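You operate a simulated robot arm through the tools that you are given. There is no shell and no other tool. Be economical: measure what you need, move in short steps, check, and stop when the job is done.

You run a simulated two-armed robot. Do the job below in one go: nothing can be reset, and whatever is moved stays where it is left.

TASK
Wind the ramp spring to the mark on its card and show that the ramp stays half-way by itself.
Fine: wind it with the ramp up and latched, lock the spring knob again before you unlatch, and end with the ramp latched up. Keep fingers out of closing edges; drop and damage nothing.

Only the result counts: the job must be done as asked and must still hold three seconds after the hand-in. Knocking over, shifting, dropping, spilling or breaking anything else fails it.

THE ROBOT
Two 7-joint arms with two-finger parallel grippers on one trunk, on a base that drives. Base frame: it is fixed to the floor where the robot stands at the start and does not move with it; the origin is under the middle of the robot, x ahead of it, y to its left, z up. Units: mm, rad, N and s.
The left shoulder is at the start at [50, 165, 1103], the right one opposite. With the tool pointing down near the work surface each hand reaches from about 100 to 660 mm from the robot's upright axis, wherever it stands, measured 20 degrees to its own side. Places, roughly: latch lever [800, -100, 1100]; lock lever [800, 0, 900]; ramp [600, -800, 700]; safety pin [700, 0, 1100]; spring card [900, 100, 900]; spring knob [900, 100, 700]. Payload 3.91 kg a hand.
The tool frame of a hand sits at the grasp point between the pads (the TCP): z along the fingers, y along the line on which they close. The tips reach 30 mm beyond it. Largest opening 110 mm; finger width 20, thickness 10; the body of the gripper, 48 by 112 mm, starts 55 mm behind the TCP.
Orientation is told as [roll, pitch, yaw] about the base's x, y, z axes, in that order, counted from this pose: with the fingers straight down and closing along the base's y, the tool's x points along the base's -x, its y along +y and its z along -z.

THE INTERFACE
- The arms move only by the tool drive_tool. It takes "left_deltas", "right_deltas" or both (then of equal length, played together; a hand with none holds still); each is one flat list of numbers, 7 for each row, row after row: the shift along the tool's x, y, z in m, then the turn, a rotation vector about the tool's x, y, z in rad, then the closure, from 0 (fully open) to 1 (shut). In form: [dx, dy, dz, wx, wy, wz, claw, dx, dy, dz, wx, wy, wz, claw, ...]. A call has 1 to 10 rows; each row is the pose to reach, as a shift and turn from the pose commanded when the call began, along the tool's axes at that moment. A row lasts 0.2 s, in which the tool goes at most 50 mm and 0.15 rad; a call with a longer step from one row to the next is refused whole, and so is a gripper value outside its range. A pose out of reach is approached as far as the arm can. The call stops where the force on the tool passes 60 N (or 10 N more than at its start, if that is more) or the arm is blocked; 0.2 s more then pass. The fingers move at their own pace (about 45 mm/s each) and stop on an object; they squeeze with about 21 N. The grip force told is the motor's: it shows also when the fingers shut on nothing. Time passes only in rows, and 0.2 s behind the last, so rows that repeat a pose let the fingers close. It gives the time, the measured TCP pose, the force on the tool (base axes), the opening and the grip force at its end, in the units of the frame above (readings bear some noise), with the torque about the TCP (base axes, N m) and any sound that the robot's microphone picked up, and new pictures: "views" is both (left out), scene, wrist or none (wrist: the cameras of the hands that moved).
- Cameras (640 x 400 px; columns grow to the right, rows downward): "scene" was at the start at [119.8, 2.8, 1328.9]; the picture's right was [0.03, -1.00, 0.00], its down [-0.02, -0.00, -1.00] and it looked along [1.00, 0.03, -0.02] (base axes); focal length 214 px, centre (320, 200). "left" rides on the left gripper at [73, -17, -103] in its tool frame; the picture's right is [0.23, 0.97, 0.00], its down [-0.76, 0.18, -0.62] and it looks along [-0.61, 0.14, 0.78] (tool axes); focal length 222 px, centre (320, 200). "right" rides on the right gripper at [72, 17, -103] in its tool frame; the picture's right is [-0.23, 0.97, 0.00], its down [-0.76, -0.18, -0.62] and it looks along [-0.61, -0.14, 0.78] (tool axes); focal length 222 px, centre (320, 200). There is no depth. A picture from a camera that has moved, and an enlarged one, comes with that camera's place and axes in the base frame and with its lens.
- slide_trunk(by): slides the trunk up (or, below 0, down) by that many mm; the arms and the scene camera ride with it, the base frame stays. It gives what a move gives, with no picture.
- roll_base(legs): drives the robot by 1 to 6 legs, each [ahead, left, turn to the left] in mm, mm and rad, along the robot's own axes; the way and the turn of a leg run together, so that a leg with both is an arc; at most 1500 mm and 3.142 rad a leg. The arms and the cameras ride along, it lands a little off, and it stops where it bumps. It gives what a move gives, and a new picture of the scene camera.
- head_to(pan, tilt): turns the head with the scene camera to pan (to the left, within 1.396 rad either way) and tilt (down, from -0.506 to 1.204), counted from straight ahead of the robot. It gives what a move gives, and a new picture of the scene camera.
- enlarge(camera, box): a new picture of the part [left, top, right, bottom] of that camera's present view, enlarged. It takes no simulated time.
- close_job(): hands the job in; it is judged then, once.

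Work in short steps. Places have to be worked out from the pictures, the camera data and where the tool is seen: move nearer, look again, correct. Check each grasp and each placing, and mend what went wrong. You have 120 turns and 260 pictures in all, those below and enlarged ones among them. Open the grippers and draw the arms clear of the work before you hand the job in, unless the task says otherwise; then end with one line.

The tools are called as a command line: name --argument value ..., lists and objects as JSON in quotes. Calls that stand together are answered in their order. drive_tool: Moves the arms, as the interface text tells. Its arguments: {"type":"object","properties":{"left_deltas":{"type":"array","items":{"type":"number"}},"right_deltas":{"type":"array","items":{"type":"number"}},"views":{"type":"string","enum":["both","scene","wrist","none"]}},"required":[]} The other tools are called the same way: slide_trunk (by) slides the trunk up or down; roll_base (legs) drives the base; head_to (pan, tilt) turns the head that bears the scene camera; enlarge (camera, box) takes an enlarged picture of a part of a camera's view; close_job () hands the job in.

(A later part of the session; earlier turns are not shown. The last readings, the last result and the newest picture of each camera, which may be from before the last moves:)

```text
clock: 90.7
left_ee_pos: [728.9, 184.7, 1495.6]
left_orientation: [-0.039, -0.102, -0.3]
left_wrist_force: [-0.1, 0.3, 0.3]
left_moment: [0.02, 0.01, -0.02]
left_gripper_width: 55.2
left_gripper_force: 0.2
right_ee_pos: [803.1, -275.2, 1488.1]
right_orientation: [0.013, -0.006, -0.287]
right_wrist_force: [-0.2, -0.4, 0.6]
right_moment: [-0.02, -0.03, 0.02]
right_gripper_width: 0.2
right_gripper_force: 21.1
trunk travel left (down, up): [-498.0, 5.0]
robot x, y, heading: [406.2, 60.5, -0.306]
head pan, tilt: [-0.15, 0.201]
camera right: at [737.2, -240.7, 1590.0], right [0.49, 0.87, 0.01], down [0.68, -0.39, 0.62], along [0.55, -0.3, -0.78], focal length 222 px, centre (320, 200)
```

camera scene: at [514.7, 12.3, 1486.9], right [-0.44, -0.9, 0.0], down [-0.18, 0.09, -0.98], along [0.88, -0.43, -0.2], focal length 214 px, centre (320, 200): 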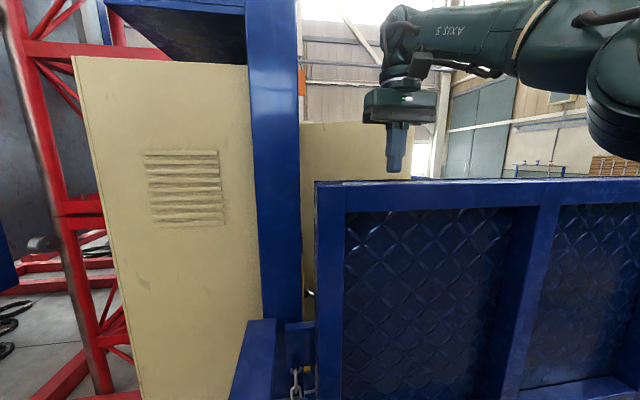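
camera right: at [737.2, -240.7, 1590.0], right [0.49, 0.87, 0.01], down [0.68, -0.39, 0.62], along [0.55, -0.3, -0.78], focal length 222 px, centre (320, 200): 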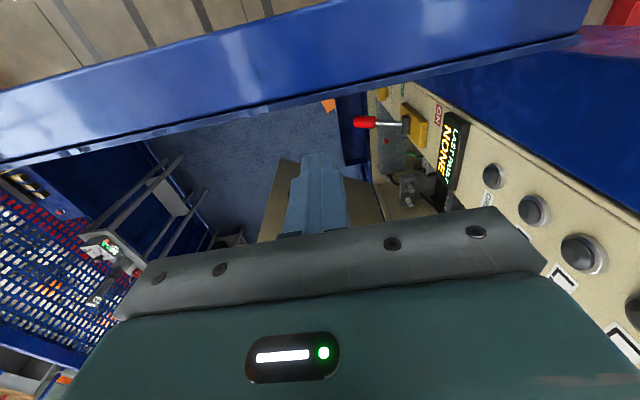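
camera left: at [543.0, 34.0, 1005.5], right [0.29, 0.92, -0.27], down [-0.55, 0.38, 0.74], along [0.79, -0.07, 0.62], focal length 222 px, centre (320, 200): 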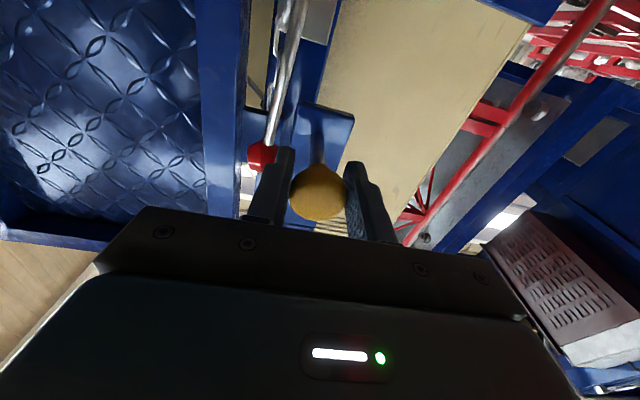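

Fingertips are behind the rail with ~20 mm gap. I lower the trunk 45 mm so they hook below its top, then ease the base back to make contact.

slide_trunk --by -45

roll_base --legs '[[-50, 0, 0]]'

drive_tool --right_deltas '[0, 0, 0, 0, 0, 0, 1]' --views "wrist"

```text
clock: 91.6
left_ee_pos: [730.2, 184.7, 1451.1]
left_orientation: [-0.04, -0.096, -0.3]
left_wrist_force: [0.0, -0.2, 0.3]
left_moment: [0.01, 0.0, -0.01]
left_gripper_width: 55.1
left_gripper_force: 0.0
right_ee_pos: [801.4, -275.9, 1442.6]
right_orientation: [0.012, -0.003, -0.285]
right_wrist_force: [-1.1, -0.3, -0.8]
right_moment: [0.0, -0.02, 0.02]
right_gripper_width: 0.2
right_gripper_force: 20.8
trunk travel left (down, up): [-453.0, 50.0]
robot x, y, heading: [402.3, 61.0, -0.306]
head pan, tilt: [-0.15, 0.201]
```

```text
clock: 92.5
left_ee_pos: [684.7, 198.6, 1449.8]
left_orientation: [-0.041, -0.095, -0.298]
left_wrist_force: [-0.2, -0.7, -0.2]
left_moment: [-0.02, -0.03, 0.02]
left_gripper_width: 55.2
left_gripper_force: 0.1
right_ee_pos: [758.2, -262.1, 1442.9]
right_orientation: [0.012, -0.001, -0.286]
right_wrist_force: [0.4, -0.1, -0.1]
right_moment: [0.01, 0.0, -0.02]
right_gripper_width: 0.0
right_gripper_force: 21.3
trunk travel left (down, up): [-453.0, 50.0]
robot x, y, heading: [360.5, 78.6, -0.304]
head pan, tilt: [-0.15, 0.201]
camera scene: at [468.9, 26.6, 1441.7], right [-0.44, -0.9, 0.0], down [-0.18, 0.09, -0.98], along [0.88, -0.43, -0.2], focal length 214 px, centre (320, 200)
```

scene: 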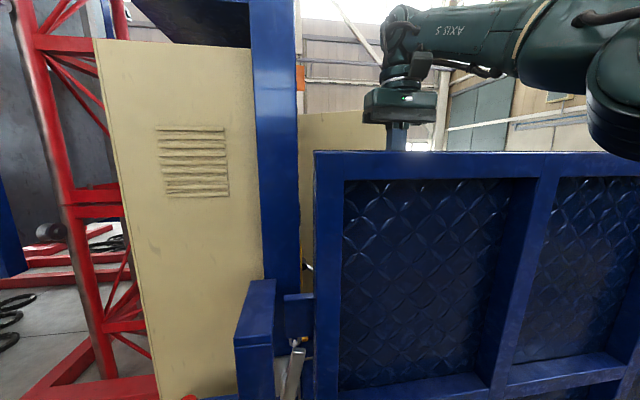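

```text
clock: 92.9
left_ee_pos: [684.8, 198.9, 1450.4]
left_orientation: [-0.04, -0.096, -0.299]
left_wrist_force: [0.0, 1.6, 0.2]
left_moment: [0.01, 0.02, -0.01]
left_gripper_width: 54.8
left_gripper_force: 0.1
right_ee_pos: [757.7, -262.7, 1441.7]
right_orientation: [0.012, -0.002, -0.286]
right_wrist_force: [-0.5, 0.4, 0.0]
right_moment: [-0.01, -0.02, -0.01]
right_gripper_width: 0.1
right_gripper_force: 21.5
trunk travel left (down, up): [-453.0, 50.0]
robot x, y, heading: [355.7, 83.9, -0.304]
head pan, tilt: [-0.15, 0.201]
camera right: at [693.2, -227.2, 1543.9], right [0.49, 0.87, 0.01], down [0.68, -0.39, 0.62], along [0.55, -0.3, -0.78], focal length 222 px, centre (320, 200)
```

right: 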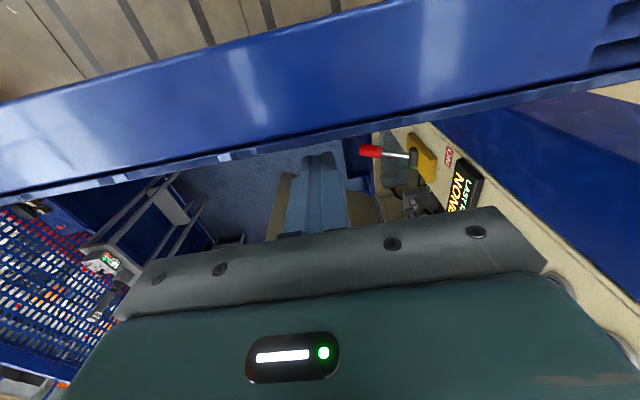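

The ramp followed the hook by ~45 mm with no force: balanced so far. I lower 20 mm and pull back 200 mm.

slide_trunk --by -20

roll_base --legs '[[-200, 0, 0]]'

drive_tool --right_deltas '[0, 0, 0, 0, 0, 0, 1]' --views "wrist"

```text
clock: 93.5
left_ee_pos: [683.8, 199.4, 1429.7]
left_orientation: [-0.039, -0.097, -0.301]
left_wrist_force: [0.3, -0.7, 0.2]
left_moment: [0.0, -0.01, 0.02]
left_gripper_width: 55.0
left_gripper_force: 0.0
right_ee_pos: [756.0, -261.1, 1422.6]
right_orientation: [0.011, -0.001, -0.287]
right_wrist_force: [0.9, -0.2, -1.0]
right_moment: [0.04, 0.0, 0.0]
right_gripper_width: 0.1
right_gripper_force: 20.6
trunk travel left (down, up): [-433.0, 70.0]
robot x, y, heading: [357.3, 76.1, -0.309]
head pan, tilt: [-0.15, 0.201]
```

```text
clock: 95.2
left_ee_pos: [492.9, 259.7, 1430.9]
left_orientation: [-0.039, -0.098, -0.296]
left_wrist_force: [0.4, -0.2, 0.4]
left_moment: [0.03, -0.05, 0.01]
left_gripper_width: 54.9
left_gripper_force: 0.1
right_ee_pos: [566.6, -200.1, 1422.1]
right_orientation: [0.011, -0.003, -0.282]
right_wrist_force: [0.5, 0.0, 0.3]
right_moment: [-0.04, -0.02, -0.02]
right_gripper_width: 0.0
right_gripper_force: 20.5
trunk travel left (down, up): [-433.0, 70.0]
robot x, y, heading: [166.7, 137.3, -0.302]
head pan, tilt: [-0.15, 0.201]
camera scene: at [276.7, 87.2, 1422.0], right [-0.44, -0.9, 0.0], down [-0.18, 0.09, -0.98], along [0.88, -0.43, -0.2], focal length 214 px, centre (320, 200)
```

scene: 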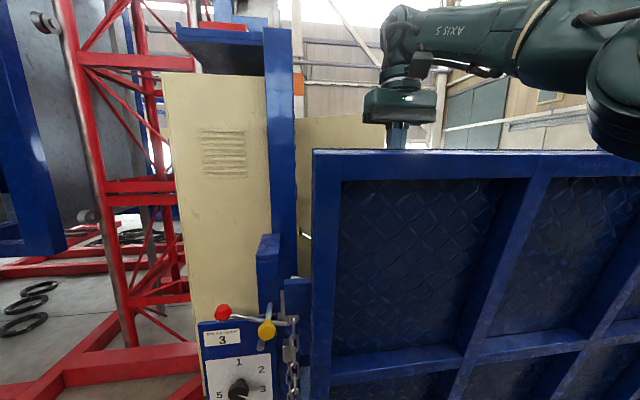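

```text
clock: 95.5
left_ee_pos: [492.5, 260.1, 1429.7]
left_orientation: [-0.04, -0.096, -0.296]
left_wrist_force: [-0.3, -0.7, 0.8]
left_moment: [0.0, 0.02, 0.0]
left_gripper_width: 54.7
left_gripper_force: 0.0
right_ee_pos: [568.3, -201.0, 1421.9]
right_orientation: [0.013, -0.002, -0.284]
right_wrist_force: [0.3, 0.3, -0.8]
right_moment: [0.02, 0.01, -0.01]
right_gripper_width: 0.0
right_gripper_force: 20.9
trunk travel left (down, up): [-433.0, 70.0]
robot x, y, heading: [167.8, 134.2, -0.302]
head pan, tilt: [-0.15, 0.201]
camera right: at [502.6, -166.0, 1524.3], right [0.49, 0.87, 0.01], down [0.68, -0.39, 0.62], along [0.55, -0.3, -0.78], focal length 222 px, centre (320, 200)
```

right: 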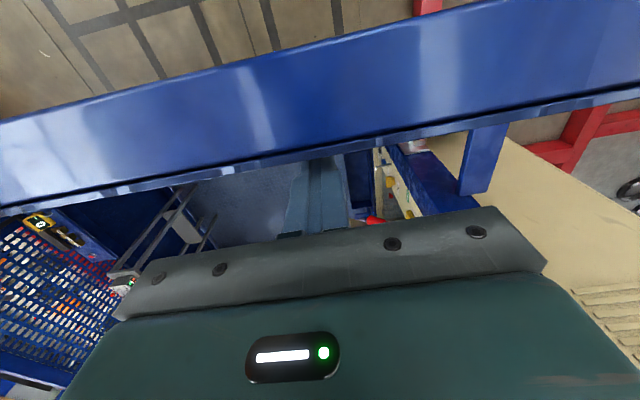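

The ramp holds at about 10° with zero force on the hand. I keep lowering and pulling in small pairs along its arc.

slide_trunk --by -25

roll_base --legs '[[-130, 0, 0]]'

slide_trunk --by -35

roll_base --legs '[[-100, 0, 0]]'

drive_tool --right_deltas '[0, 0, 0, 0, 0, 0, 1]' --views "wrist"

```text
clock: 96.3
left_ee_pos: [492.7, 259.9, 1404.8]
left_orientation: [-0.04, -0.096, -0.297]
left_wrist_force: [0.1, -0.1, 0.2]
left_moment: [0.02, -0.01, 0.02]
left_gripper_width: 55.1
left_gripper_force: 0.1
right_ee_pos: [565.9, -200.0, 1397.1]
right_orientation: [0.014, -0.002, -0.283]
right_wrist_force: [-0.5, -0.4, 0.3]
right_moment: [-0.05, 0.0, 0.0]
right_gripper_width: 0.1
right_gripper_force: 20.8
trunk travel left (down, up): [-408.0, 95.0]
robot x, y, heading: [164.4, 132.8, -0.302]
head pan, tilt: [-0.15, 0.201]
```

```text
clock: 97.5
left_ee_pos: [370.3, 298.4, 1404.9]
left_orientation: [-0.04, -0.097, -0.296]
left_wrist_force: [-0.5, 0.0, 0.4]
left_moment: [0.02, -0.05, 0.03]
left_gripper_width: 55.0
left_gripper_force: 0.1
right_ee_pos: [443.6, -163.0, 1397.4]
right_orientation: [0.013, -0.004, -0.283]
right_wrist_force: [0.3, 1.2, 0.2]
right_moment: [0.04, -0.02, 0.04]
right_gripper_width: 0.3
right_gripper_force: 20.8
trunk travel left (down, up): [-408.0, 95.0]
robot x, y, heading: [42.0, 173.0, -0.295]
head pan, tilt: [-0.15, 0.201]
camera scene: at [154.3, 125.3, 1397.0], right [-0.44, -0.9, 0.0], down [-0.18, 0.09, -0.98], along [0.88, -0.43, -0.2], focal length 214 px, centre (320, 200)
```

scene: 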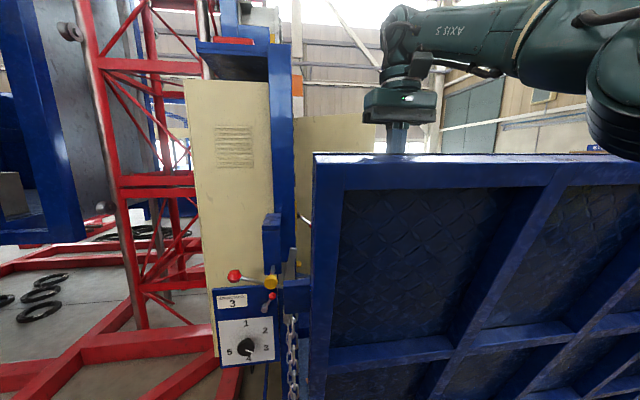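

```text
clock: 98.3
left_ee_pos: [370.6, 296.6, 1370.4]
left_orientation: [-0.04, -0.096, -0.298]
left_wrist_force: [0.3, 0.0, 0.5]
left_moment: [-0.01, 0.0, -0.03]
left_gripper_width: 55.2
left_gripper_force: 0.1
right_ee_pos: [444.9, -161.8, 1361.0]
right_orientation: [0.013, -0.002, -0.284]
right_wrist_force: [-0.7, -0.2, -0.3]
right_moment: [0.02, 0.01, 0.0]
right_gripper_width: 0.0
right_gripper_force: 20.8
trunk travel left (down, up): [-373.0, 130.0]
robot x, y, heading: [41.4, 175.0, -0.299]
head pan, tilt: [-0.15, 0.201]
```

```text
clock: 99.5
left_ee_pos: [275.1, 328.3, 1369.3]
left_orientation: [-0.04, -0.097, -0.295]
left_wrist_force: [0.7, -0.1, 0.0]
left_moment: [0.0, -0.01, 0.01]
left_gripper_width: 55.1
left_gripper_force: 0.1
right_ee_pos: [347.7, -132.4, 1362.6]
right_orientation: [0.012, -0.003, -0.281]
right_wrist_force: [0.5, 0.2, -0.1]
right_moment: [0.0, -0.06, 0.01]
right_gripper_width: 0.0
right_gripper_force: 21.2
trunk travel left (down, up): [-373.0, 130.0]
robot x, y, heading: [-52.1, 202.1, -0.3]
head pan, tilt: [-0.15, 0.201]
camera scene: at [59.0, 154.9, 1362.1], right [-0.44, -0.9, 0.0], down [-0.18, 0.09, -0.98], along [0.88, -0.43, -0.2], focal length 214 px, centre (320, 200)
```

scene: 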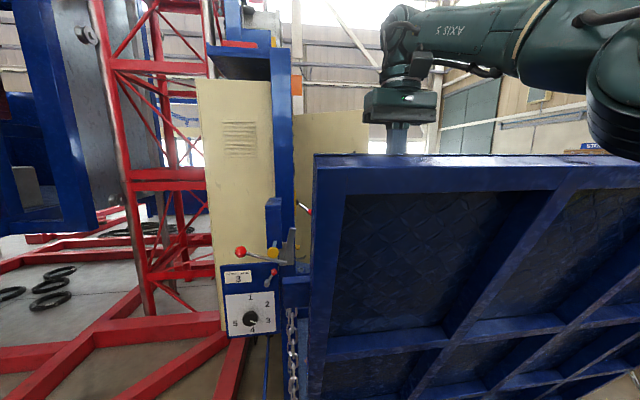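

```text
clock: 99.9
left_ee_pos: [276.2, 327.5, 1370.1]
left_orientation: [-0.04, -0.097, -0.295]
left_wrist_force: [-0.1, -0.4, -0.6]
left_moment: [-0.04, -0.03, 0.0]
left_gripper_width: 55.1
left_gripper_force: 0.0
right_ee_pos: [348.4, -132.7, 1362.6]
right_orientation: [0.014, -0.003, -0.281]
right_wrist_force: [-0.2, 0.5, -0.1]
right_moment: [-0.01, 0.0, -0.04]
right_gripper_width: 0.0
right_gripper_force: 21.6
trunk travel left (down, up): [-373.0, 130.0]
robot x, y, heading: [-53.5, 205.7, -0.303]
head pan, tilt: [-0.15, 0.201]
camera right: at [285.2, -98.0, 1464.7], right [0.49, 0.87, 0.01], down [0.68, -0.39, 0.62], along [0.55, -0.3, -0.78], focal length 222 px, centre (320, 200)
```

right: 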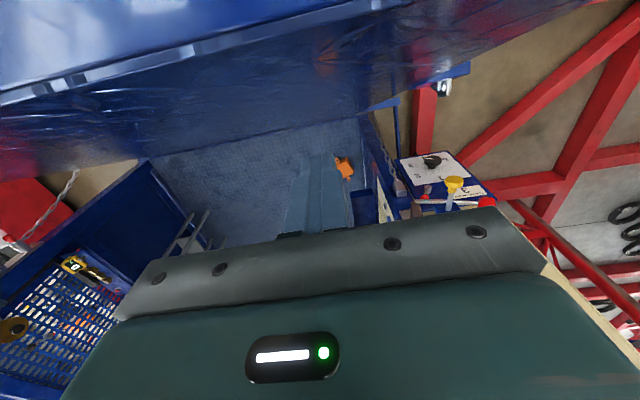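

The ramp leads the hook by some centimetres (≈21° now). I wait 2 s to see whether it drifts by itself.

drive_tool --right_deltas '[0, 0, 0, 0, 0, 0, 1, 0, 0, 0, 0, 0, 0, 1, 0, 0, 0, 0, 0, 0, 1, 0, 0, 0, 0, 0, 0, 1, 0, 0, 0, 0, 0, 0, 1, 0, 0, 0, 0, 0, 0, 1, 0, 0, 0, 0, 0, 0, 1, 0, 0, 0, 0, 0, 0, 1, 0, 0, 0, 0, 0, 0, 1, 0, 0, 0, 0, 0, 0, 1]' --views "both"

```text
clock: 102.1
left_ee_pos: [275.8, 327.9, 1370.7]
left_orientation: [-0.041, -0.096, -0.294]
left_wrist_force: [0.2, -0.4, 0.0]
left_moment: [0.0, 0.01, -0.02]
left_gripper_width: 55.0
left_gripper_force: 0.0
right_ee_pos: [350.2, -132.8, 1363.0]
right_orientation: [0.013, -0.002, -0.281]
right_wrist_force: [0.1, -0.4, 0.2]
right_moment: [0.0, 0.02, 0.01]
right_gripper_width: 0.0
right_gripper_force: 21.0
trunk travel left (down, up): [-373.0, 130.0]
robot x, y, heading: [-51.4, 201.8, -0.298]
head pan, tilt: [-0.15, 0.201]
camera scene: at [60.5, 154.5, 1361.9], right [-0.44, -0.9, 0.0], down [-0.18, 0.09, -0.98], along [0.88, -0.43, -0.2], focal length 214 px, centre (320, 200)
camera right: at [285.5, -98.1, 1464.6], right [0.49, 0.87, 0.01], down [0.68, -0.39, 0.62], along [0.55, -0.3, -0.78], focal length 222 px, centre (320, 200)
```

scene: 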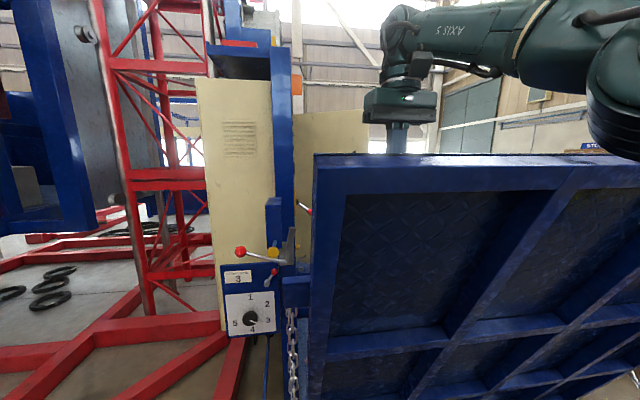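
right: 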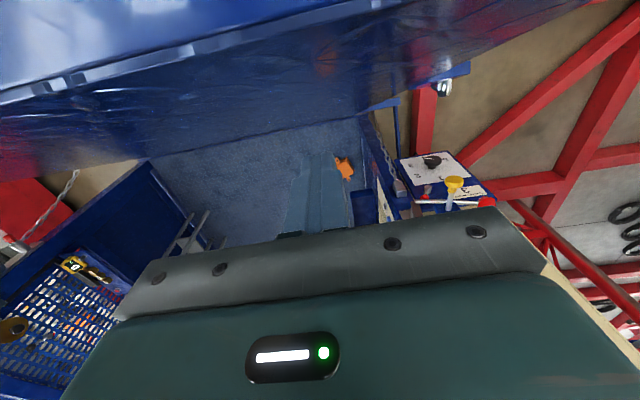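

No drift at all: balanced at ≈21°. I continue outwards, extending the arm 50 mm to keep the edge away from my body.

roll_base --legs '[[-130, 0, 0]]'

slide_trunk --by -50

roll_base --legs '[[-100, 0, 0]]'

slide_trunk --by -55

drive_tool --right_deltas '[0, 0, 0, 0, 0, 0, 1]' --views "both"

```text
clock: 103.3
left_ee_pos: [155.1, 365.2, 1370.6]
left_orientation: [-0.04, -0.099, -0.298]
left_wrist_force: [0.3, 0.8, -0.1]
left_moment: [-0.02, -0.04, -0.01]
left_gripper_width: 55.0
left_gripper_force: 0.0
right_ee_pos: [227.8, -96.2, 1363.3]
right_orientation: [0.013, -0.003, -0.285]
right_wrist_force: [-0.7, 0.1, 0.3]
right_moment: [-0.01, -0.01, 0.03]
right_gripper_width: 0.2
right_gripper_force: 21.1
trunk travel left (down, up): [-373.0, 130.0]
robot x, y, heading: [-172.9, 241.0, -0.297]
head pan, tilt: [-0.15, 0.201]
camera scene: at [-61.5, 192.1, 1362.1], right [-0.44, -0.9, 0.0], down [-0.18, 0.09, -0.98], along [0.88, -0.43, -0.2], focal length 214 px, centre (320, 200)
```

scene: 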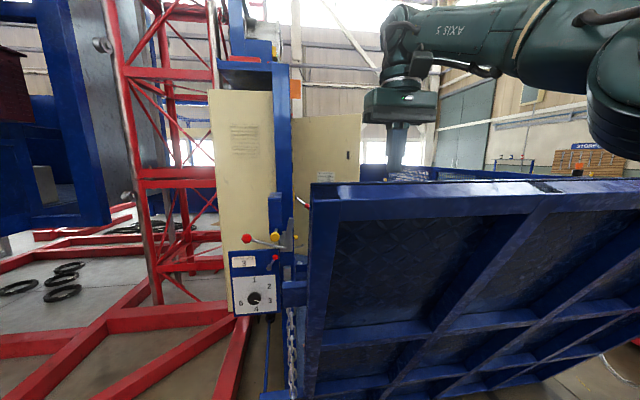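

```text
clock: 104.3
left_ee_pos: [155.7, 365.5, 1320.0]
left_orientation: [-0.041, -0.094, -0.299]
left_wrist_force: [-0.1, -0.2, -0.3]
left_moment: [0.03, -0.01, -0.03]
left_gripper_width: 55.1
left_gripper_force: 0.1
right_ee_pos: [228.2, -95.6, 1312.1]
right_orientation: [0.013, -0.001, -0.284]
right_wrist_force: [0.0, 0.0, -0.2]
right_moment: [0.01, -0.01, -0.01]
right_gripper_width: 0.0
right_gripper_force: 21.3
trunk travel left (down, up): [-323.0, 180.0]
robot x, y, heading: [-174.6, 241.4, -0.308]
head pan, tilt: [-0.15, 0.201]
```

```text
clock: 105.4
left_ee_pos: [58.7, 394.5, 1319.0]
left_orientation: [-0.041, -0.098, -0.297]
left_wrist_force: [0.5, 0.5, -0.4]
left_moment: [-0.02, -0.01, -0.01]
left_gripper_width: 54.9
left_gripper_force: 0.1
right_ee_pos: [132.4, -65.2, 1312.9]
right_orientation: [0.014, -0.002, -0.283]
right_wrist_force: [0.0, 1.0, -0.2]
right_moment: [-0.02, -0.03, 0.02]
right_gripper_width: 0.2
right_gripper_force: 20.4
trunk travel left (down, up): [-323.0, 180.0]
robot x, y, heading: [-266.8, 272.7, -0.302]
head pan, tilt: [-0.15, 0.201]
camera scene: at [-156.6, 221.9, 1312.0], right [-0.44, -0.9, 0.0], down [-0.18, 0.09, -0.98], along [0.88, -0.43, -0.2], focal length 214 px, centre (320, 200)
```

scene: 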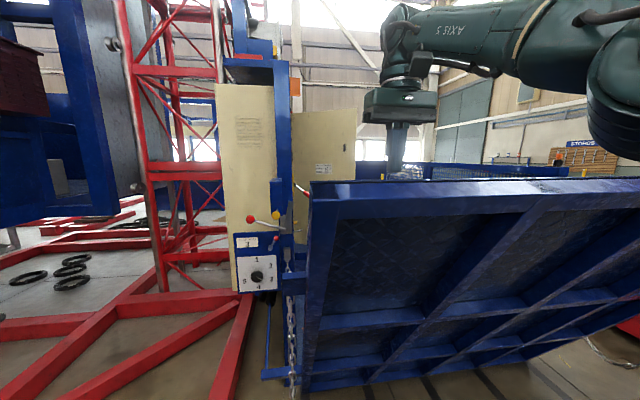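

```text
clock: 106.4
left_ee_pos: [59.4, 394.8, 1266.0]
left_orientation: [-0.041, -0.096, -0.297]
left_wrist_force: [0.4, -0.3, 0.2]
left_moment: [0.0, 0.02, 0.0]
left_gripper_width: 55.1
left_gripper_force: 0.0
right_ee_pos: [134.4, -66.2, 1257.6]
right_orientation: [0.013, 0.001, -0.283]
right_wrist_force: [-0.5, -0.4, 0.1]
right_moment: [0.03, -0.01, -0.02]
right_gripper_width: 0.4
right_gripper_force: 20.8
trunk travel left (down, up): [-268.0, 235.0]
robot x, y, heading: [-271.2, 271.7, -0.306]
head pan, tilt: [-0.15, 0.201]
```

```text
clock: 106.8
left_ee_pos: [59.5, 394.7, 1265.1]
left_orientation: [-0.039, -0.096, -0.297]
left_wrist_force: [-0.3, -0.1, 0.3]
left_moment: [-0.01, -0.01, 0.03]
left_gripper_width: 55.0
left_gripper_force: 0.0
right_ee_pos: [132.4, -66.4, 1256.2]
right_orientation: [0.012, 0.001, -0.282]
right_wrist_force: [-0.2, 0.2, 0.8]
right_moment: [-0.02, -0.02, 0.0]
right_gripper_width: 0.1
right_gripper_force: 21.3
trunk travel left (down, up): [-268.0, 235.0]
robot x, y, heading: [-267.1, 270.2, -0.298]
head pan, tilt: [-0.15, 0.201]
camera scene: at [-155.8, 221.6, 1256.9], right [-0.44, -0.9, 0.0], down [-0.18, 0.09, -0.98], along [0.88, -0.43, -0.2], focal length 214 px, centre (320, 200)
camera right: at [68.7, -31.1, 1359.9], right [0.49, 0.87, 0.01], down [0.68, -0.39, 0.62], along [0.55, -0.3, -0.78], focal length 222 px, centre (320, 200)
```

scene: 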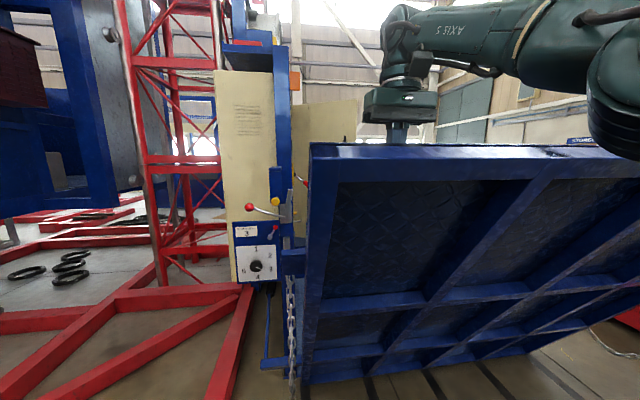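
right: 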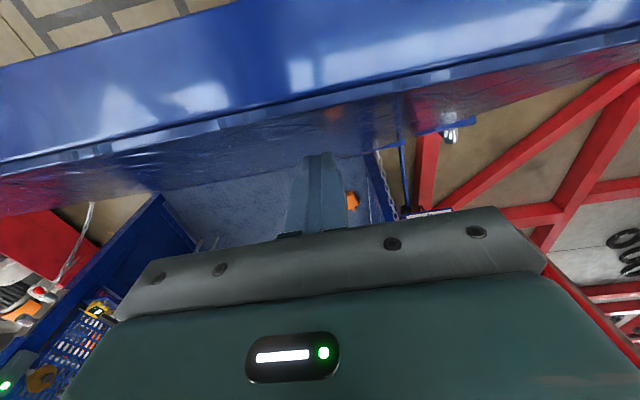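

About 30° now, still balanced. Two more pairs should bring it to roughly 43°.

roll_base --legs '[[-120, 0, 0]]'

slide_trunk --by -80

roll_base --legs '[[-100, 0, 0]]'

slide_trunk --by -75

drive_tool --right_deltas '[0, 0, 0, 0, 0, 0, 1]' --views "both"

```text
clock: 108.0
left_ee_pos: [-52.3, 429.8, 1263.8]
left_orientation: [-0.041, -0.096, -0.295]
left_wrist_force: [0.0, 0.0, 0.4]
left_moment: [0.03, -0.04, 0.0]
left_gripper_width: 54.8
left_gripper_force: 0.1
right_ee_pos: [20.4, -30.3, 1258.1]
right_orientation: [0.013, -0.002, -0.282]
right_wrist_force: [0.3, 1.2, 0.3]
right_moment: [-0.01, -0.01, 0.04]
right_gripper_width: 0.0
right_gripper_force: 21.0
trunk travel left (down, up): [-268.0, 235.0]
robot x, y, heading: [-377.9, 308.0, -0.301]
head pan, tilt: [-0.15, 0.201]
camera scene: at [-268.2, 256.5, 1257.0], right [-0.44, -0.9, 0.0], down [-0.18, 0.09, -0.98], along [0.88, -0.43, -0.2], focal length 214 px, centre (320, 200)
```

scene: 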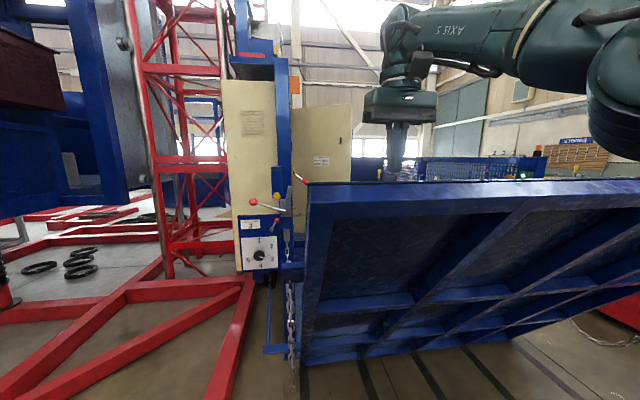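

```text
clock: 109.2
left_ee_pos: [-52.2, 428.5, 1183.6]
left_orientation: [-0.04, -0.095, -0.296]
left_wrist_force: [0.2, -0.5, 0.3]
left_moment: [0.01, 0.01, 0.03]
left_gripper_width: 55.1
left_gripper_force: 0.0
right_ee_pos: [22.1, -31.5, 1177.1]
right_orientation: [0.011, 0.001, -0.282]
right_wrist_force: [0.3, 0.2, 0.2]
right_moment: [0.01, 0.01, 0.0]
right_gripper_width: 0.1
right_gripper_force: 21.4
trunk travel left (down, up): [-188.0, 315.0]
robot x, y, heading: [-380.6, 303.8, -0.298]
head pan, tilt: [-0.15, 0.201]
```

```text
clock: 110.3
left_ee_pos: [-144.3, 458.6, 1185.0]
left_orientation: [-0.041, -0.097, -0.298]
left_wrist_force: [-0.4, -0.1, -0.3]
left_moment: [0.03, -0.03, 0.01]
left_gripper_width: 54.8
left_gripper_force: 0.0
right_ee_pos: [-71.7, -2.2, 1177.6]
right_orientation: [0.013, 0.0, -0.282]
right_wrist_force: [1.1, 0.3, -0.4]
right_moment: [-0.01, 0.0, -0.02]
right_gripper_width: 0.0
right_gripper_force: 20.8
trunk travel left (down, up): [-188.0, 315.0]
robot x, y, heading: [-472.6, 333.6, -0.3]
head pan, tilt: [-0.15, 0.201]
camera scene: at [-359.7, 284.9, 1177.0], right [-0.44, -0.9, 0.0], down [-0.18, 0.09, -0.98], along [0.88, -0.43, -0.2], focal length 214 px, centre (320, 200)
```

scene: 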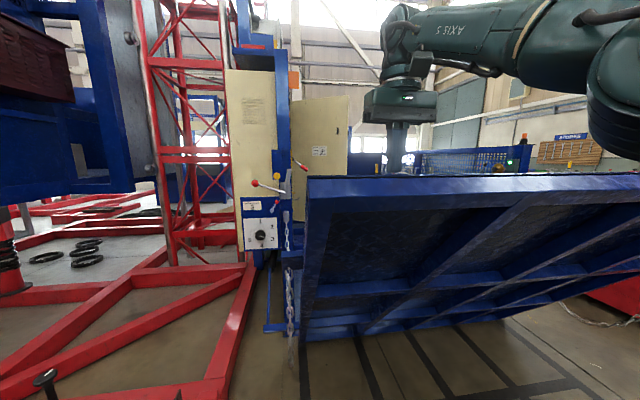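

```text
clock: 111.4
left_ee_pos: [-143.0, 456.9, 1110.3]
left_orientation: [-0.039, -0.095, -0.296]
left_wrist_force: [-0.2, 0.2, 0.4]
left_moment: [0.02, 0.01, 0.01]
left_gripper_width: 54.9
left_gripper_force: 0.1
right_ee_pos: [-70.4, -2.6, 1101.0]
right_orientation: [0.011, 0.002, -0.283]
right_wrist_force: [0.8, 0.3, 0.0]
right_moment: [-0.01, 0.0, -0.02]
right_gripper_width: 0.1
right_gripper_force: 20.5
trunk travel left (down, up): [-113.0, 390.0]
robot x, y, heading: [-476.2, 334.0, -0.304]
head pan, tilt: [-0.15, 0.201]
```

```text
clock: 111.8
left_ee_pos: [-142.7, 458.1, 1110.0]
left_orientation: [-0.039, -0.098, -0.296]
left_wrist_force: [0.1, -0.4, -0.4]
left_moment: [-0.01, 0.01, -0.02]
left_gripper_width: 54.9
left_gripper_force: 0.1
right_ee_pos: [-70.8, -2.2, 1102.2]
right_orientation: [0.012, 0.0, -0.284]
right_wrist_force: [0.3, 0.6, 0.1]
right_moment: [0.0, -0.01, -0.01]
right_gripper_width: 0.0
right_gripper_force: 20.4
trunk travel left (down, up): [-113.0, 390.0]
robot x, y, heading: [-470.3, 333.3, -0.304]
head pan, tilt: [-0.15, 0.201]
camera scene: at [-359.2, 284.8, 1101.9], right [-0.44, -0.9, 0.0], down [-0.18, 0.09, -0.98], along [0.88, -0.43, -0.2], focal length 214 px, centre (320, 200)
camera right: at [-135.0, 32.0, 1204.9], right [0.49, 0.87, 0.01], down [0.68, -0.39, 0.62], along [0.55, -0.3, -0.78], focal length 222 px, centre (320, 200)
```

scene: 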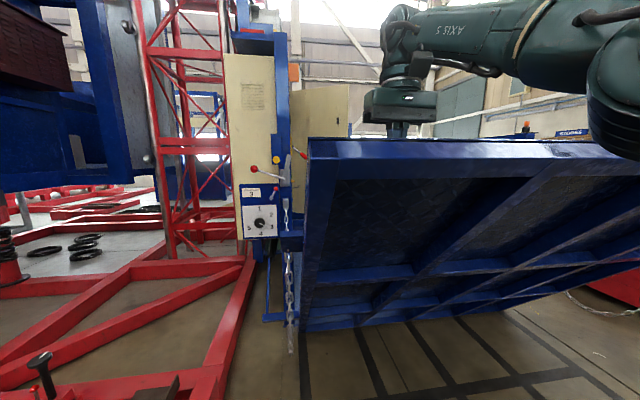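
right: 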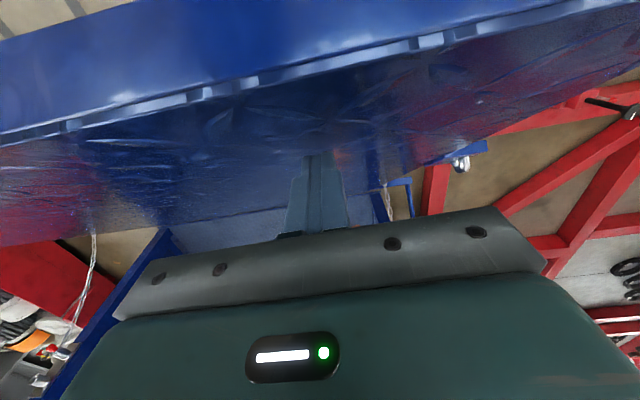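

About 41° now. One more small pair to reach ~45°, then I lift clear and wait.

roll_base --legs '[[-60, 0, 0]]'

slide_trunk --by -45

drive_tool --right_deltas '[0, 0, 0, 0, 0, 0, 1]' --views "both"

```text
clock: 112.8
left_ee_pos: [-199.1, 475.2, 1110.0]
left_orientation: [-0.042, -0.096, -0.298]
left_wrist_force: [1.0, -0.4, 0.9]
left_moment: [0.03, 0.0, -0.01]
left_gripper_width: 55.0
left_gripper_force: 0.1
right_ee_pos: [-127.1, 15.0, 1103.2]
right_orientation: [0.012, 0.002, -0.282]
right_wrist_force: [0.0, 0.6, -0.1]
right_moment: [0.0, -0.01, -0.02]
right_gripper_width: 0.0
right_gripper_force: 20.4
trunk travel left (down, up): [-113.0, 390.0]
robot x, y, heading: [-530.5, 349.0, -0.308]
head pan, tilt: [-0.15, 0.201]
camera scene: at [-415.3, 302.3, 1102.0], right [-0.44, -0.9, 0.0], down [-0.18, 0.09, -0.98], along [0.88, -0.43, -0.2], focal length 214 px, centre (320, 200)
```

scene: 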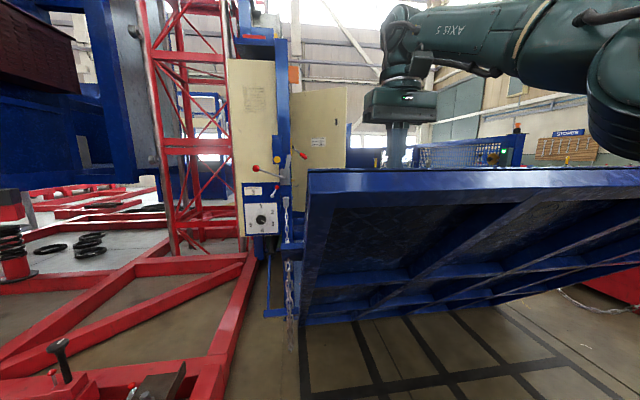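

```text
clock: 113.7
left_ee_pos: [-198.9, 475.7, 1064.3]
left_orientation: [-0.043, -0.096, -0.297]
left_wrist_force: [-0.1, -0.5, 0.7]
left_moment: [0.0, -0.05, 0.03]
left_gripper_width: 55.1
left_gripper_force: 0.1
right_ee_pos: [-125.9, 15.9, 1057.6]
right_orientation: [0.012, 0.002, -0.281]
right_wrist_force: [0.0, 1.0, -0.2]
right_moment: [-0.01, -0.03, 0.01]
right_gripper_width: 0.0
right_gripper_force: 21.5
trunk travel left (down, up): [-68.0, 435.0]
robot x, y, heading: [-526.7, 350.8, -0.302]
head pan, tilt: [-0.15, 0.201]
```

```text
clock: 114.1
left_ee_pos: [-199.4, 475.1, 1064.3]
left_orientation: [-0.043, -0.096, -0.296]
left_wrist_force: [0.3, 0.4, -0.5]
left_moment: [0.0, 0.0, -0.01]
left_gripper_width: 55.1
left_gripper_force: 0.0
right_ee_pos: [-126.8, 14.7, 1056.5]
right_orientation: [0.013, 0.002, -0.281]
right_wrist_force: [0.7, 0.1, 0.2]
right_moment: [0.02, -0.04, -0.01]
right_gripper_width: 0.2
right_gripper_force: 21.2
trunk travel left (down, up): [-68.0, 435.0]
robot x, y, heading: [-525.4, 349.6, -0.304]
head pan, tilt: [-0.15, 0.201]
camera scene: at [-415.2, 302.3, 1056.9], right [-0.44, -0.9, 0.0], down [-0.18, 0.09, -0.98], along [0.88, -0.43, -0.2], focal length 214 px, centre (320, 200)
camera right: at [-190.8, 49.8, 1160.0], right [0.49, 0.87, 0.01], down [0.68, -0.39, 0.62], along [0.55, -0.3, -0.78], focal length 222 px, centre (320, 200)
```

scene: 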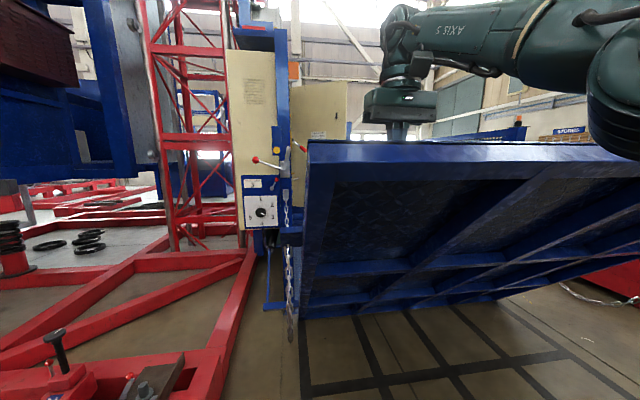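
right: 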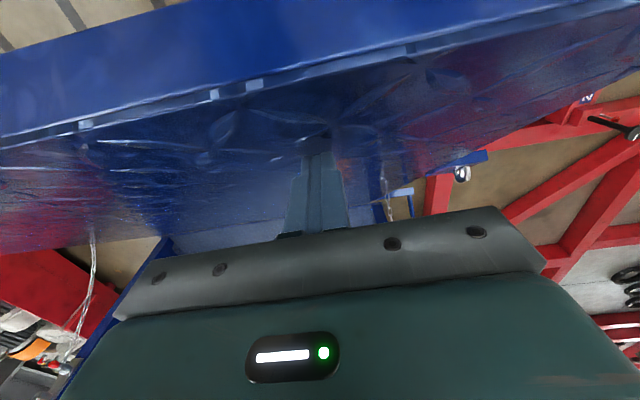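

At ≈45°. I raise the hand clear of the ramp and wait several seconds without touching it.

slide_trunk --by 150

drive_tool --right_deltas '[0, 0, 0, 0, 0, 0, 1, 0, 0, 0, 0, 0, 0, 1, 0, 0, 0, 0, 0, 0, 1, 0, 0, 0, 0, 0, 0, 1, 0, 0, 0, 0, 0, 0, 1, 0, 0, 0, 0, 0, 0, 1, 0, 0, 0, 0, 0, 0, 1, 0, 0, 0, 0, 0, 0, 1, 0, 0, 0, 0, 0, 0, 1, 0, 0, 0, 0, 0, 0, 1]' --views "scene"

drive_tool --right_deltas '[0, 0, 0, 0, 0, 0, 1, 0, 0, 0, 0, 0, 0, 1, 0, 0, 0, 0, 0, 0, 1, 0, 0, 0, 0, 0, 0, 1, 0, 0, 0, 0, 0, 0, 1, 0, 0, 0, 0, 0, 0, 1, 0, 0, 0, 0, 0, 0, 1, 0, 0, 0, 0, 0, 0, 1, 0, 0, 0, 0, 0, 0, 1, 0, 0, 0, 0, 0, 0, 1]' --views "both"

```text
clock: 115.8
left_ee_pos: [-199.6, 475.3, 1215.8]
left_orientation: [-0.042, -0.096, -0.296]
left_wrist_force: [0.4, -0.3, 0.6]
left_moment: [-0.03, 0.0, 0.0]
left_gripper_width: 54.8
left_gripper_force: 0.1
right_ee_pos: [-127.2, 15.3, 1208.5]
right_orientation: [0.011, 0.001, -0.283]
right_wrist_force: [-0.9, 0.0, 0.3]
right_moment: [-0.01, -0.04, -0.01]
right_gripper_width: 0.0
right_gripper_force: 21.4
trunk travel left (down, up): [-218.0, 285.0]
robot x, y, heading: [-530.0, 352.6, -0.301]
head pan, tilt: [-0.15, 0.201]
```

```text
clock: 118.0
left_ee_pos: [-198.3, 474.7, 1214.6]
left_orientation: [-0.041, -0.096, -0.297]
left_wrist_force: [-0.2, 0.7, -1.1]
left_moment: [-0.01, 0.0, -0.01]
left_gripper_width: 55.0
left_gripper_force: 0.1
right_ee_pos: [-126.7, 15.6, 1207.2]
right_orientation: [0.012, 0.001, -0.282]
right_wrist_force: [-0.6, 0.1, 0.1]
right_moment: [0.02, 0.0, 0.0]
right_gripper_width: 0.0
right_gripper_force: 20.7
trunk travel left (down, up): [-218.0, 285.0]
robot x, y, heading: [-524.3, 353.6, -0.297]
head pan, tilt: [-0.15, 0.201]
camera scene: at [-415.1, 302.3, 1206.9], right [-0.44, -0.9, 0.0], down [-0.18, 0.09, -0.98], along [0.88, -0.43, -0.2], focal length 214 px, centre (320, 200)
```

scene: 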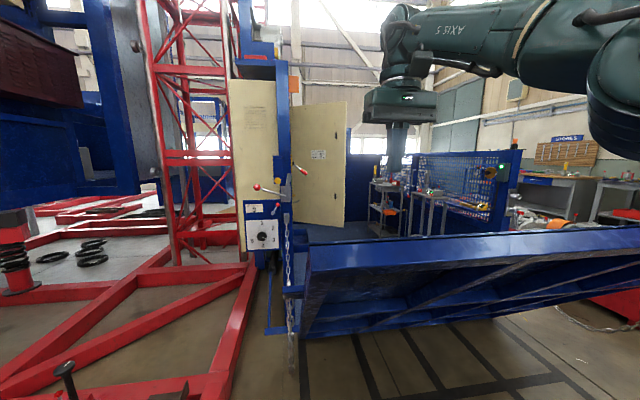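

```text
clock: 120.2
left_ee_pos: [-199.4, 476.0, 1214.6]
left_orientation: [-0.041, -0.096, -0.296]
left_wrist_force: [0.3, 0.8, 0.5]
left_moment: [-0.01, 0.0, 0.0]
left_gripper_width: 55.0
left_gripper_force: 0.0
right_ee_pos: [-126.1, 15.1, 1207.3]
right_orientation: [0.013, 0.0, -0.282]
right_wrist_force: [-0.1, 0.4, 0.2]
right_moment: [0.0, -0.02, 0.0]
right_gripper_width: 0.2
right_gripper_force: 20.9
trunk travel left (down, up): [-218.0, 285.0]
robot x, y, heading: [-527.5, 350.4, -0.304]
head pan, tilt: [-0.15, 0.201]
camera scene: at [-415.1, 302.3, 1206.9], right [-0.44, -0.9, 0.0], down [-0.18, 0.09, -0.98], along [0.88, -0.43, -0.2], focal length 214 px, centre (320, 200)
camera right: at [-190.8, 49.8, 1310.0], right [0.49, 0.87, 0.01], down [0.68, -0.39, 0.62], along [0.55, -0.3, -0.78], focal length 222 px, centre (320, 200)
```

scene: 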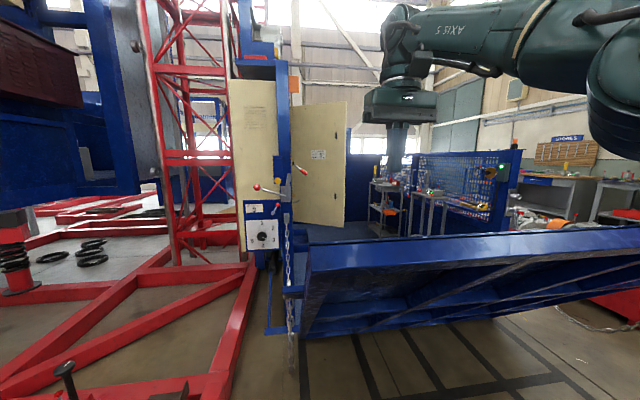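
right: 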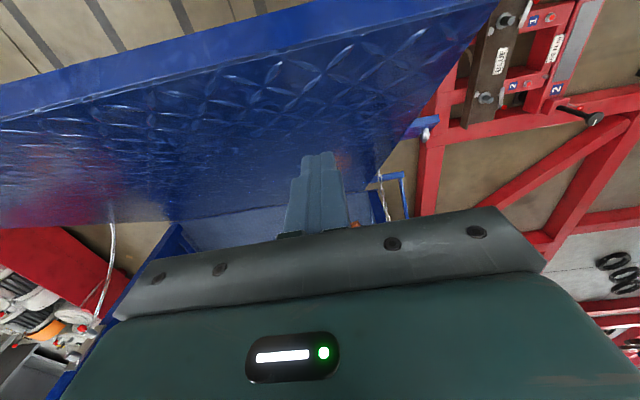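

The ramp held its place for over 4 s untouched at ≈44°. Now I bring the closed fingers round to its near side to push it back up: base back 150 mm, then lower.

roll_base --legs '[[-150, 0, 0]]'

slide_trunk --by -145

drive_tool --right_deltas '[0, 0, 0, 0, 0, 0, 1]' --views "both"

```text
clock: 121.6
left_ee_pos: [-341.6, 519.0, 1214.5]
left_orientation: [-0.043, -0.096, -0.299]
left_wrist_force: [0.3, 0.4, 0.5]
left_moment: [0.03, 0.0, 0.0]
left_gripper_width: 54.9
left_gripper_force: 0.0
right_ee_pos: [-270.3, 58.2, 1208.2]
right_orientation: [0.011, 0.0, -0.286]
right_wrist_force: [-0.2, -0.2, -0.1]
right_moment: [0.02, -0.02, 0.03]
right_gripper_width: 0.0
right_gripper_force: 21.1
trunk travel left (down, up): [-218.0, 285.0]
robot x, y, heading: [-672.4, 390.9, -0.301]
head pan, tilt: [-0.15, 0.201]
camera scene: at [-557.9, 346.5, 1207.0], right [-0.44, -0.9, 0.0], down [-0.18, 0.09, -0.98], along [0.88, -0.43, -0.2], focal length 214 px, centre (320, 200)
```

scene: 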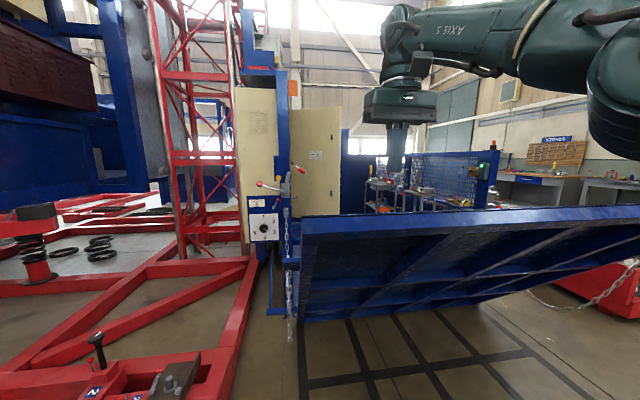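

```text
clock: 123.3
left_ee_pos: [-340.1, 518.7, 1070.8]
left_orientation: [-0.039, -0.096, -0.298]
left_wrist_force: [0.3, -0.3, -0.3]
left_moment: [0.01, -0.01, -0.02]
left_gripper_width: 54.7
left_gripper_force: 0.1
right_ee_pos: [-269.5, 58.1, 1061.7]
right_orientation: [0.013, 0.003, -0.284]
right_wrist_force: [0.2, 0.2, -0.1]
right_moment: [0.02, 0.0, 0.0]
right_gripper_width: 0.0
right_gripper_force: 21.3
trunk travel left (down, up): [-73.0, 430.0]
robot x, y, heading: [-667.4, 395.8, -0.306]
head pan, tilt: [-0.15, 0.201]
```

```text
clock: 123.7
left_ee_pos: [-341.5, 519.0, 1070.3]
left_orientation: [-0.041, -0.096, -0.298]
left_wrist_force: [-0.6, -0.5, -0.8]
left_moment: [0.0, 0.0, -0.02]
left_gripper_width: 54.9
left_gripper_force: 0.1
right_ee_pos: [-269.0, 58.4, 1062.7]
right_orientation: [0.011, 0.001, -0.284]
right_wrist_force: [-0.2, -0.9, -1.1]
right_moment: [-0.01, 0.0, 0.0]
right_gripper_width: 0.0
right_gripper_force: 20.3
trunk travel left (down, up): [-73.0, 430.0]
robot x, y, heading: [-670.1, 396.4, -0.302]
head pan, tilt: [-0.15, 0.201]
camera scene: at [-557.3, 346.3, 1061.9], right [-0.44, -0.9, 0.0], down [-0.18, 0.09, -0.98], along [0.88, -0.43, -0.2], focal length 214 px, centre (320, 200)
camera right: at [-333.7, 93.1, 1165.0], right [0.49, 0.87, 0.01], down [0.68, -0.39, 0.62], along [0.54, -0.3, -0.78], focal length 222 px, centre (320, 200)
```

scene: 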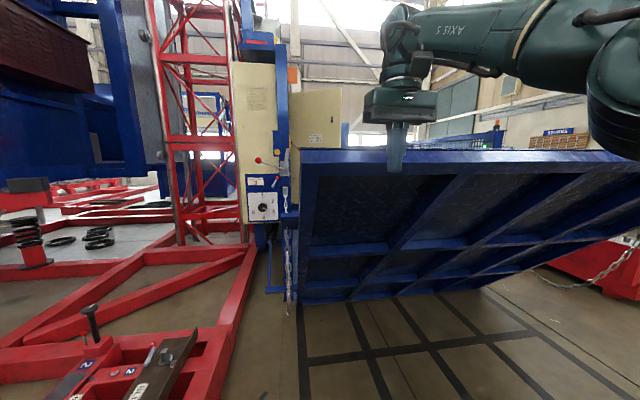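
right: 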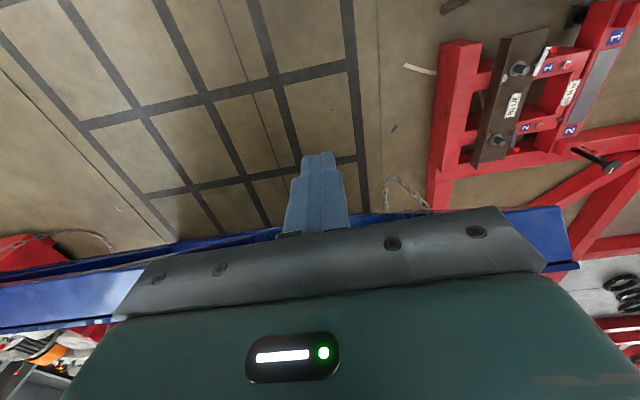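

The fingers are in front of the top rail at the right height. I push forward and rise in alternating small steps.

roll_base --legs '[[110, 0, 0]]'

slide_trunk --by 45

roll_base --legs '[[55, 0, 0]]'

slide_trunk --by 48

drive_tool --right_deltas '[0, 0, 0, 0, 0, 0, 1]' --views "both"

```text
clock: 124.7
left_ee_pos: [-282.3, 499.3, 1070.3]
left_orientation: [-0.041, -0.094, -0.301]
left_wrist_force: [-0.4, -0.3, 0.4]
left_moment: [0.0, -0.01, 0.03]
left_gripper_width: 54.8
left_gripper_force: 0.0
right_ee_pos: [-216.5, 43.3, 1063.7]
right_orientation: [0.01, 0.024, -0.28]
right_wrist_force: [-0.1, -0.7, 1.0]
right_moment: [-0.02, -0.02, -0.02]
right_gripper_width: 0.0
right_gripper_force: 21.1
trunk travel left (down, up): [-73.0, 430.0]
robot x, y, heading: [-611.1, 376.0, -0.305]
head pan, tilt: [-0.15, 0.201]
stopped in leg 1: the force on the tool passed its limit at 64 N (the readings are from after the stop); the commanded pose is now the measured one
camera scene: at [-498.9, 327.7, 1061.9], right [-0.44, -0.9, 0.0], down [-0.18, 0.09, -0.98], along [0.88, -0.43, -0.2], focal length 214 px, centre (320, 200)
```

scene: 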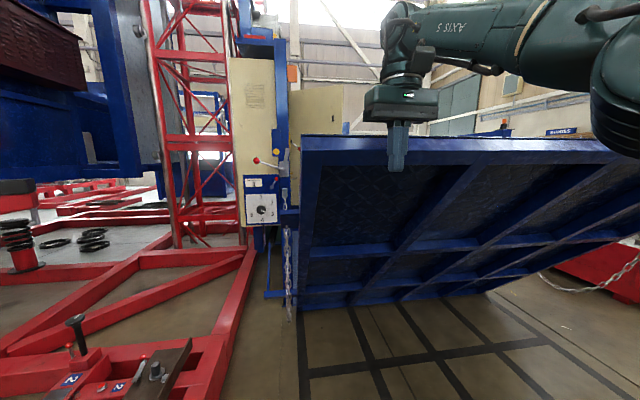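

```text
clock: 125.6
left_ee_pos: [-281.9, 499.7, 1115.2]
left_orientation: [-0.042, -0.094, -0.301]
left_wrist_force: [-0.9, -0.6, 0.3]
left_moment: [-0.04, 0.0, 0.01]
left_gripper_width: 55.1
left_gripper_force: 0.0
right_ee_pos: [-216.5, 41.7, 1109.9]
right_orientation: [0.012, 0.024, -0.278]
right_wrist_force: [0.3, -0.1, -0.6]
right_moment: [0.04, -0.03, -0.03]
right_gripper_width: 0.2
right_gripper_force: 21.2
trunk travel left (down, up): [-118.0, 385.0]
robot x, y, heading: [-611.7, 375.3, -0.302]
head pan, tilt: [-0.15, 0.201]
```

```text
clock: 126.7
left_ee_pos: [-233.7, 484.5, 1115.0]
left_orientation: [-0.044, -0.098, -0.303]
left_wrist_force: [-0.2, -0.4, 0.8]
left_moment: [-0.01, 0.02, -0.01]
left_gripper_width: 55.0
left_gripper_force: 0.1
right_ee_pos: [-177.5, 28.7, 1123.9]
right_orientation: [0.019, -0.002, -0.279]
right_wrist_force: [-10.7, 3.5, 15.4]
right_moment: [-0.03, 0.2, 0.04]
right_gripper_width: 0.3
right_gripper_force: 21.5
trunk travel left (down, up): [-118.0, 385.0]
robot x, y, heading: [-560.5, 361.4, -0.311]
head pan, tilt: [-0.15, 0.201]
stopped in leg 1: the force on the tool passed its limit at 70 N (the readings are from after the stop); the commanded pose is now the measured one
camera scene: at [-450.6, 312.5, 1107.0], right [-0.44, -0.9, 0.0], down [-0.18, 0.09, -0.98], along [0.88, -0.43, -0.2], focal length 214 px, centre (320, 200)
```

scene: 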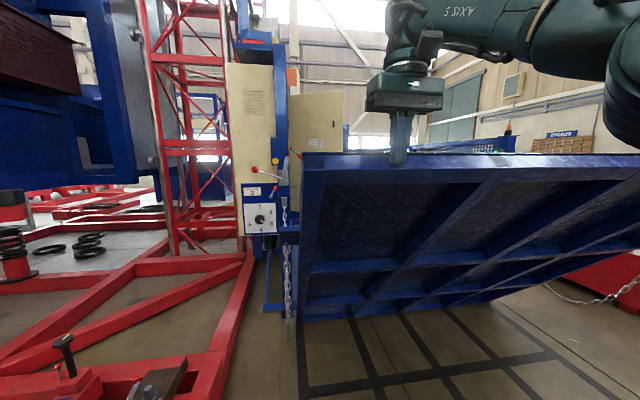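

```text
clock: 127.6
left_ee_pos: [-231.0, 483.4, 1160.9]
left_orientation: [-0.041, -0.094, -0.303]
left_wrist_force: [0.3, 0.5, -0.3]
left_moment: [0.03, 0.02, 0.0]
left_gripper_width: 55.1
left_gripper_force: 0.1
right_ee_pos: [-172.6, 28.2, 1168.4]
right_orientation: [0.018, 0.007, -0.28]
right_wrist_force: [0.4, -0.2, 0.5]
right_moment: [0.0, 0.0, 0.03]
right_gripper_width: 0.1
right_gripper_force: 21.0
trunk travel left (down, up): [-166.0, 337.0]
robot x, y, heading: [-559.6, 360.0, -0.316]
head pan, tilt: [-0.15, 0.201]
```

```text
clock: 128.0
left_ee_pos: [-231.0, 482.7, 1163.0]
left_orientation: [-0.043, -0.096, -0.304]
left_wrist_force: [-0.2, -0.3, 0.0]
left_moment: [-0.02, 0.02, -0.02]
left_gripper_width: 54.8
left_gripper_force: 0.1
right_ee_pos: [-173.2, 27.2, 1168.1]
right_orientation: [0.018, 0.007, -0.279]
right_wrist_force: [-0.1, 0.7, -0.8]
right_moment: [0.04, 0.02, 0.03]
right_gripper_width: 0.0
right_gripper_force: 21.4
trunk travel left (down, up): [-166.0, 337.0]
robot x, y, heading: [-555.2, 357.1, -0.31]
head pan, tilt: [-0.15, 0.201]
camera scene: at [-448.5, 311.4, 1154.9], right [-0.44, -0.9, 0.0], down [-0.18, 0.09, -0.98], along [0.88, -0.43, -0.2], focal length 214 px, centre (320, 200)
camera right: at [-238.2, 60.7, 1271.8], right [0.49, 0.87, 0.02], down [0.68, -0.39, 0.62], along [0.54, -0.29, -0.79], focal length 222 px, centre (320, 200)
```

scene: 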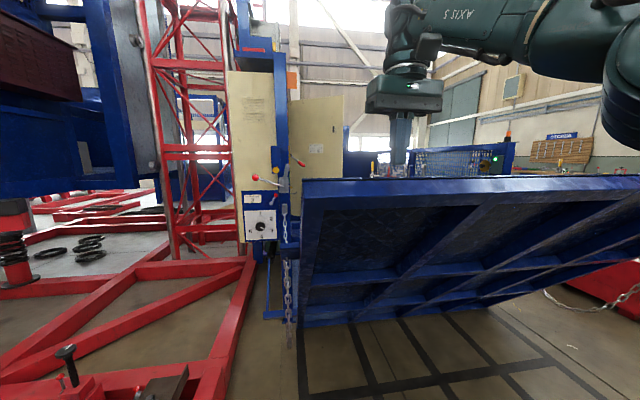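
right: 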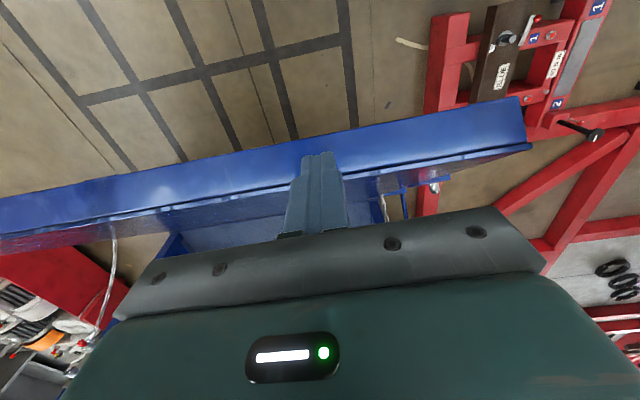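

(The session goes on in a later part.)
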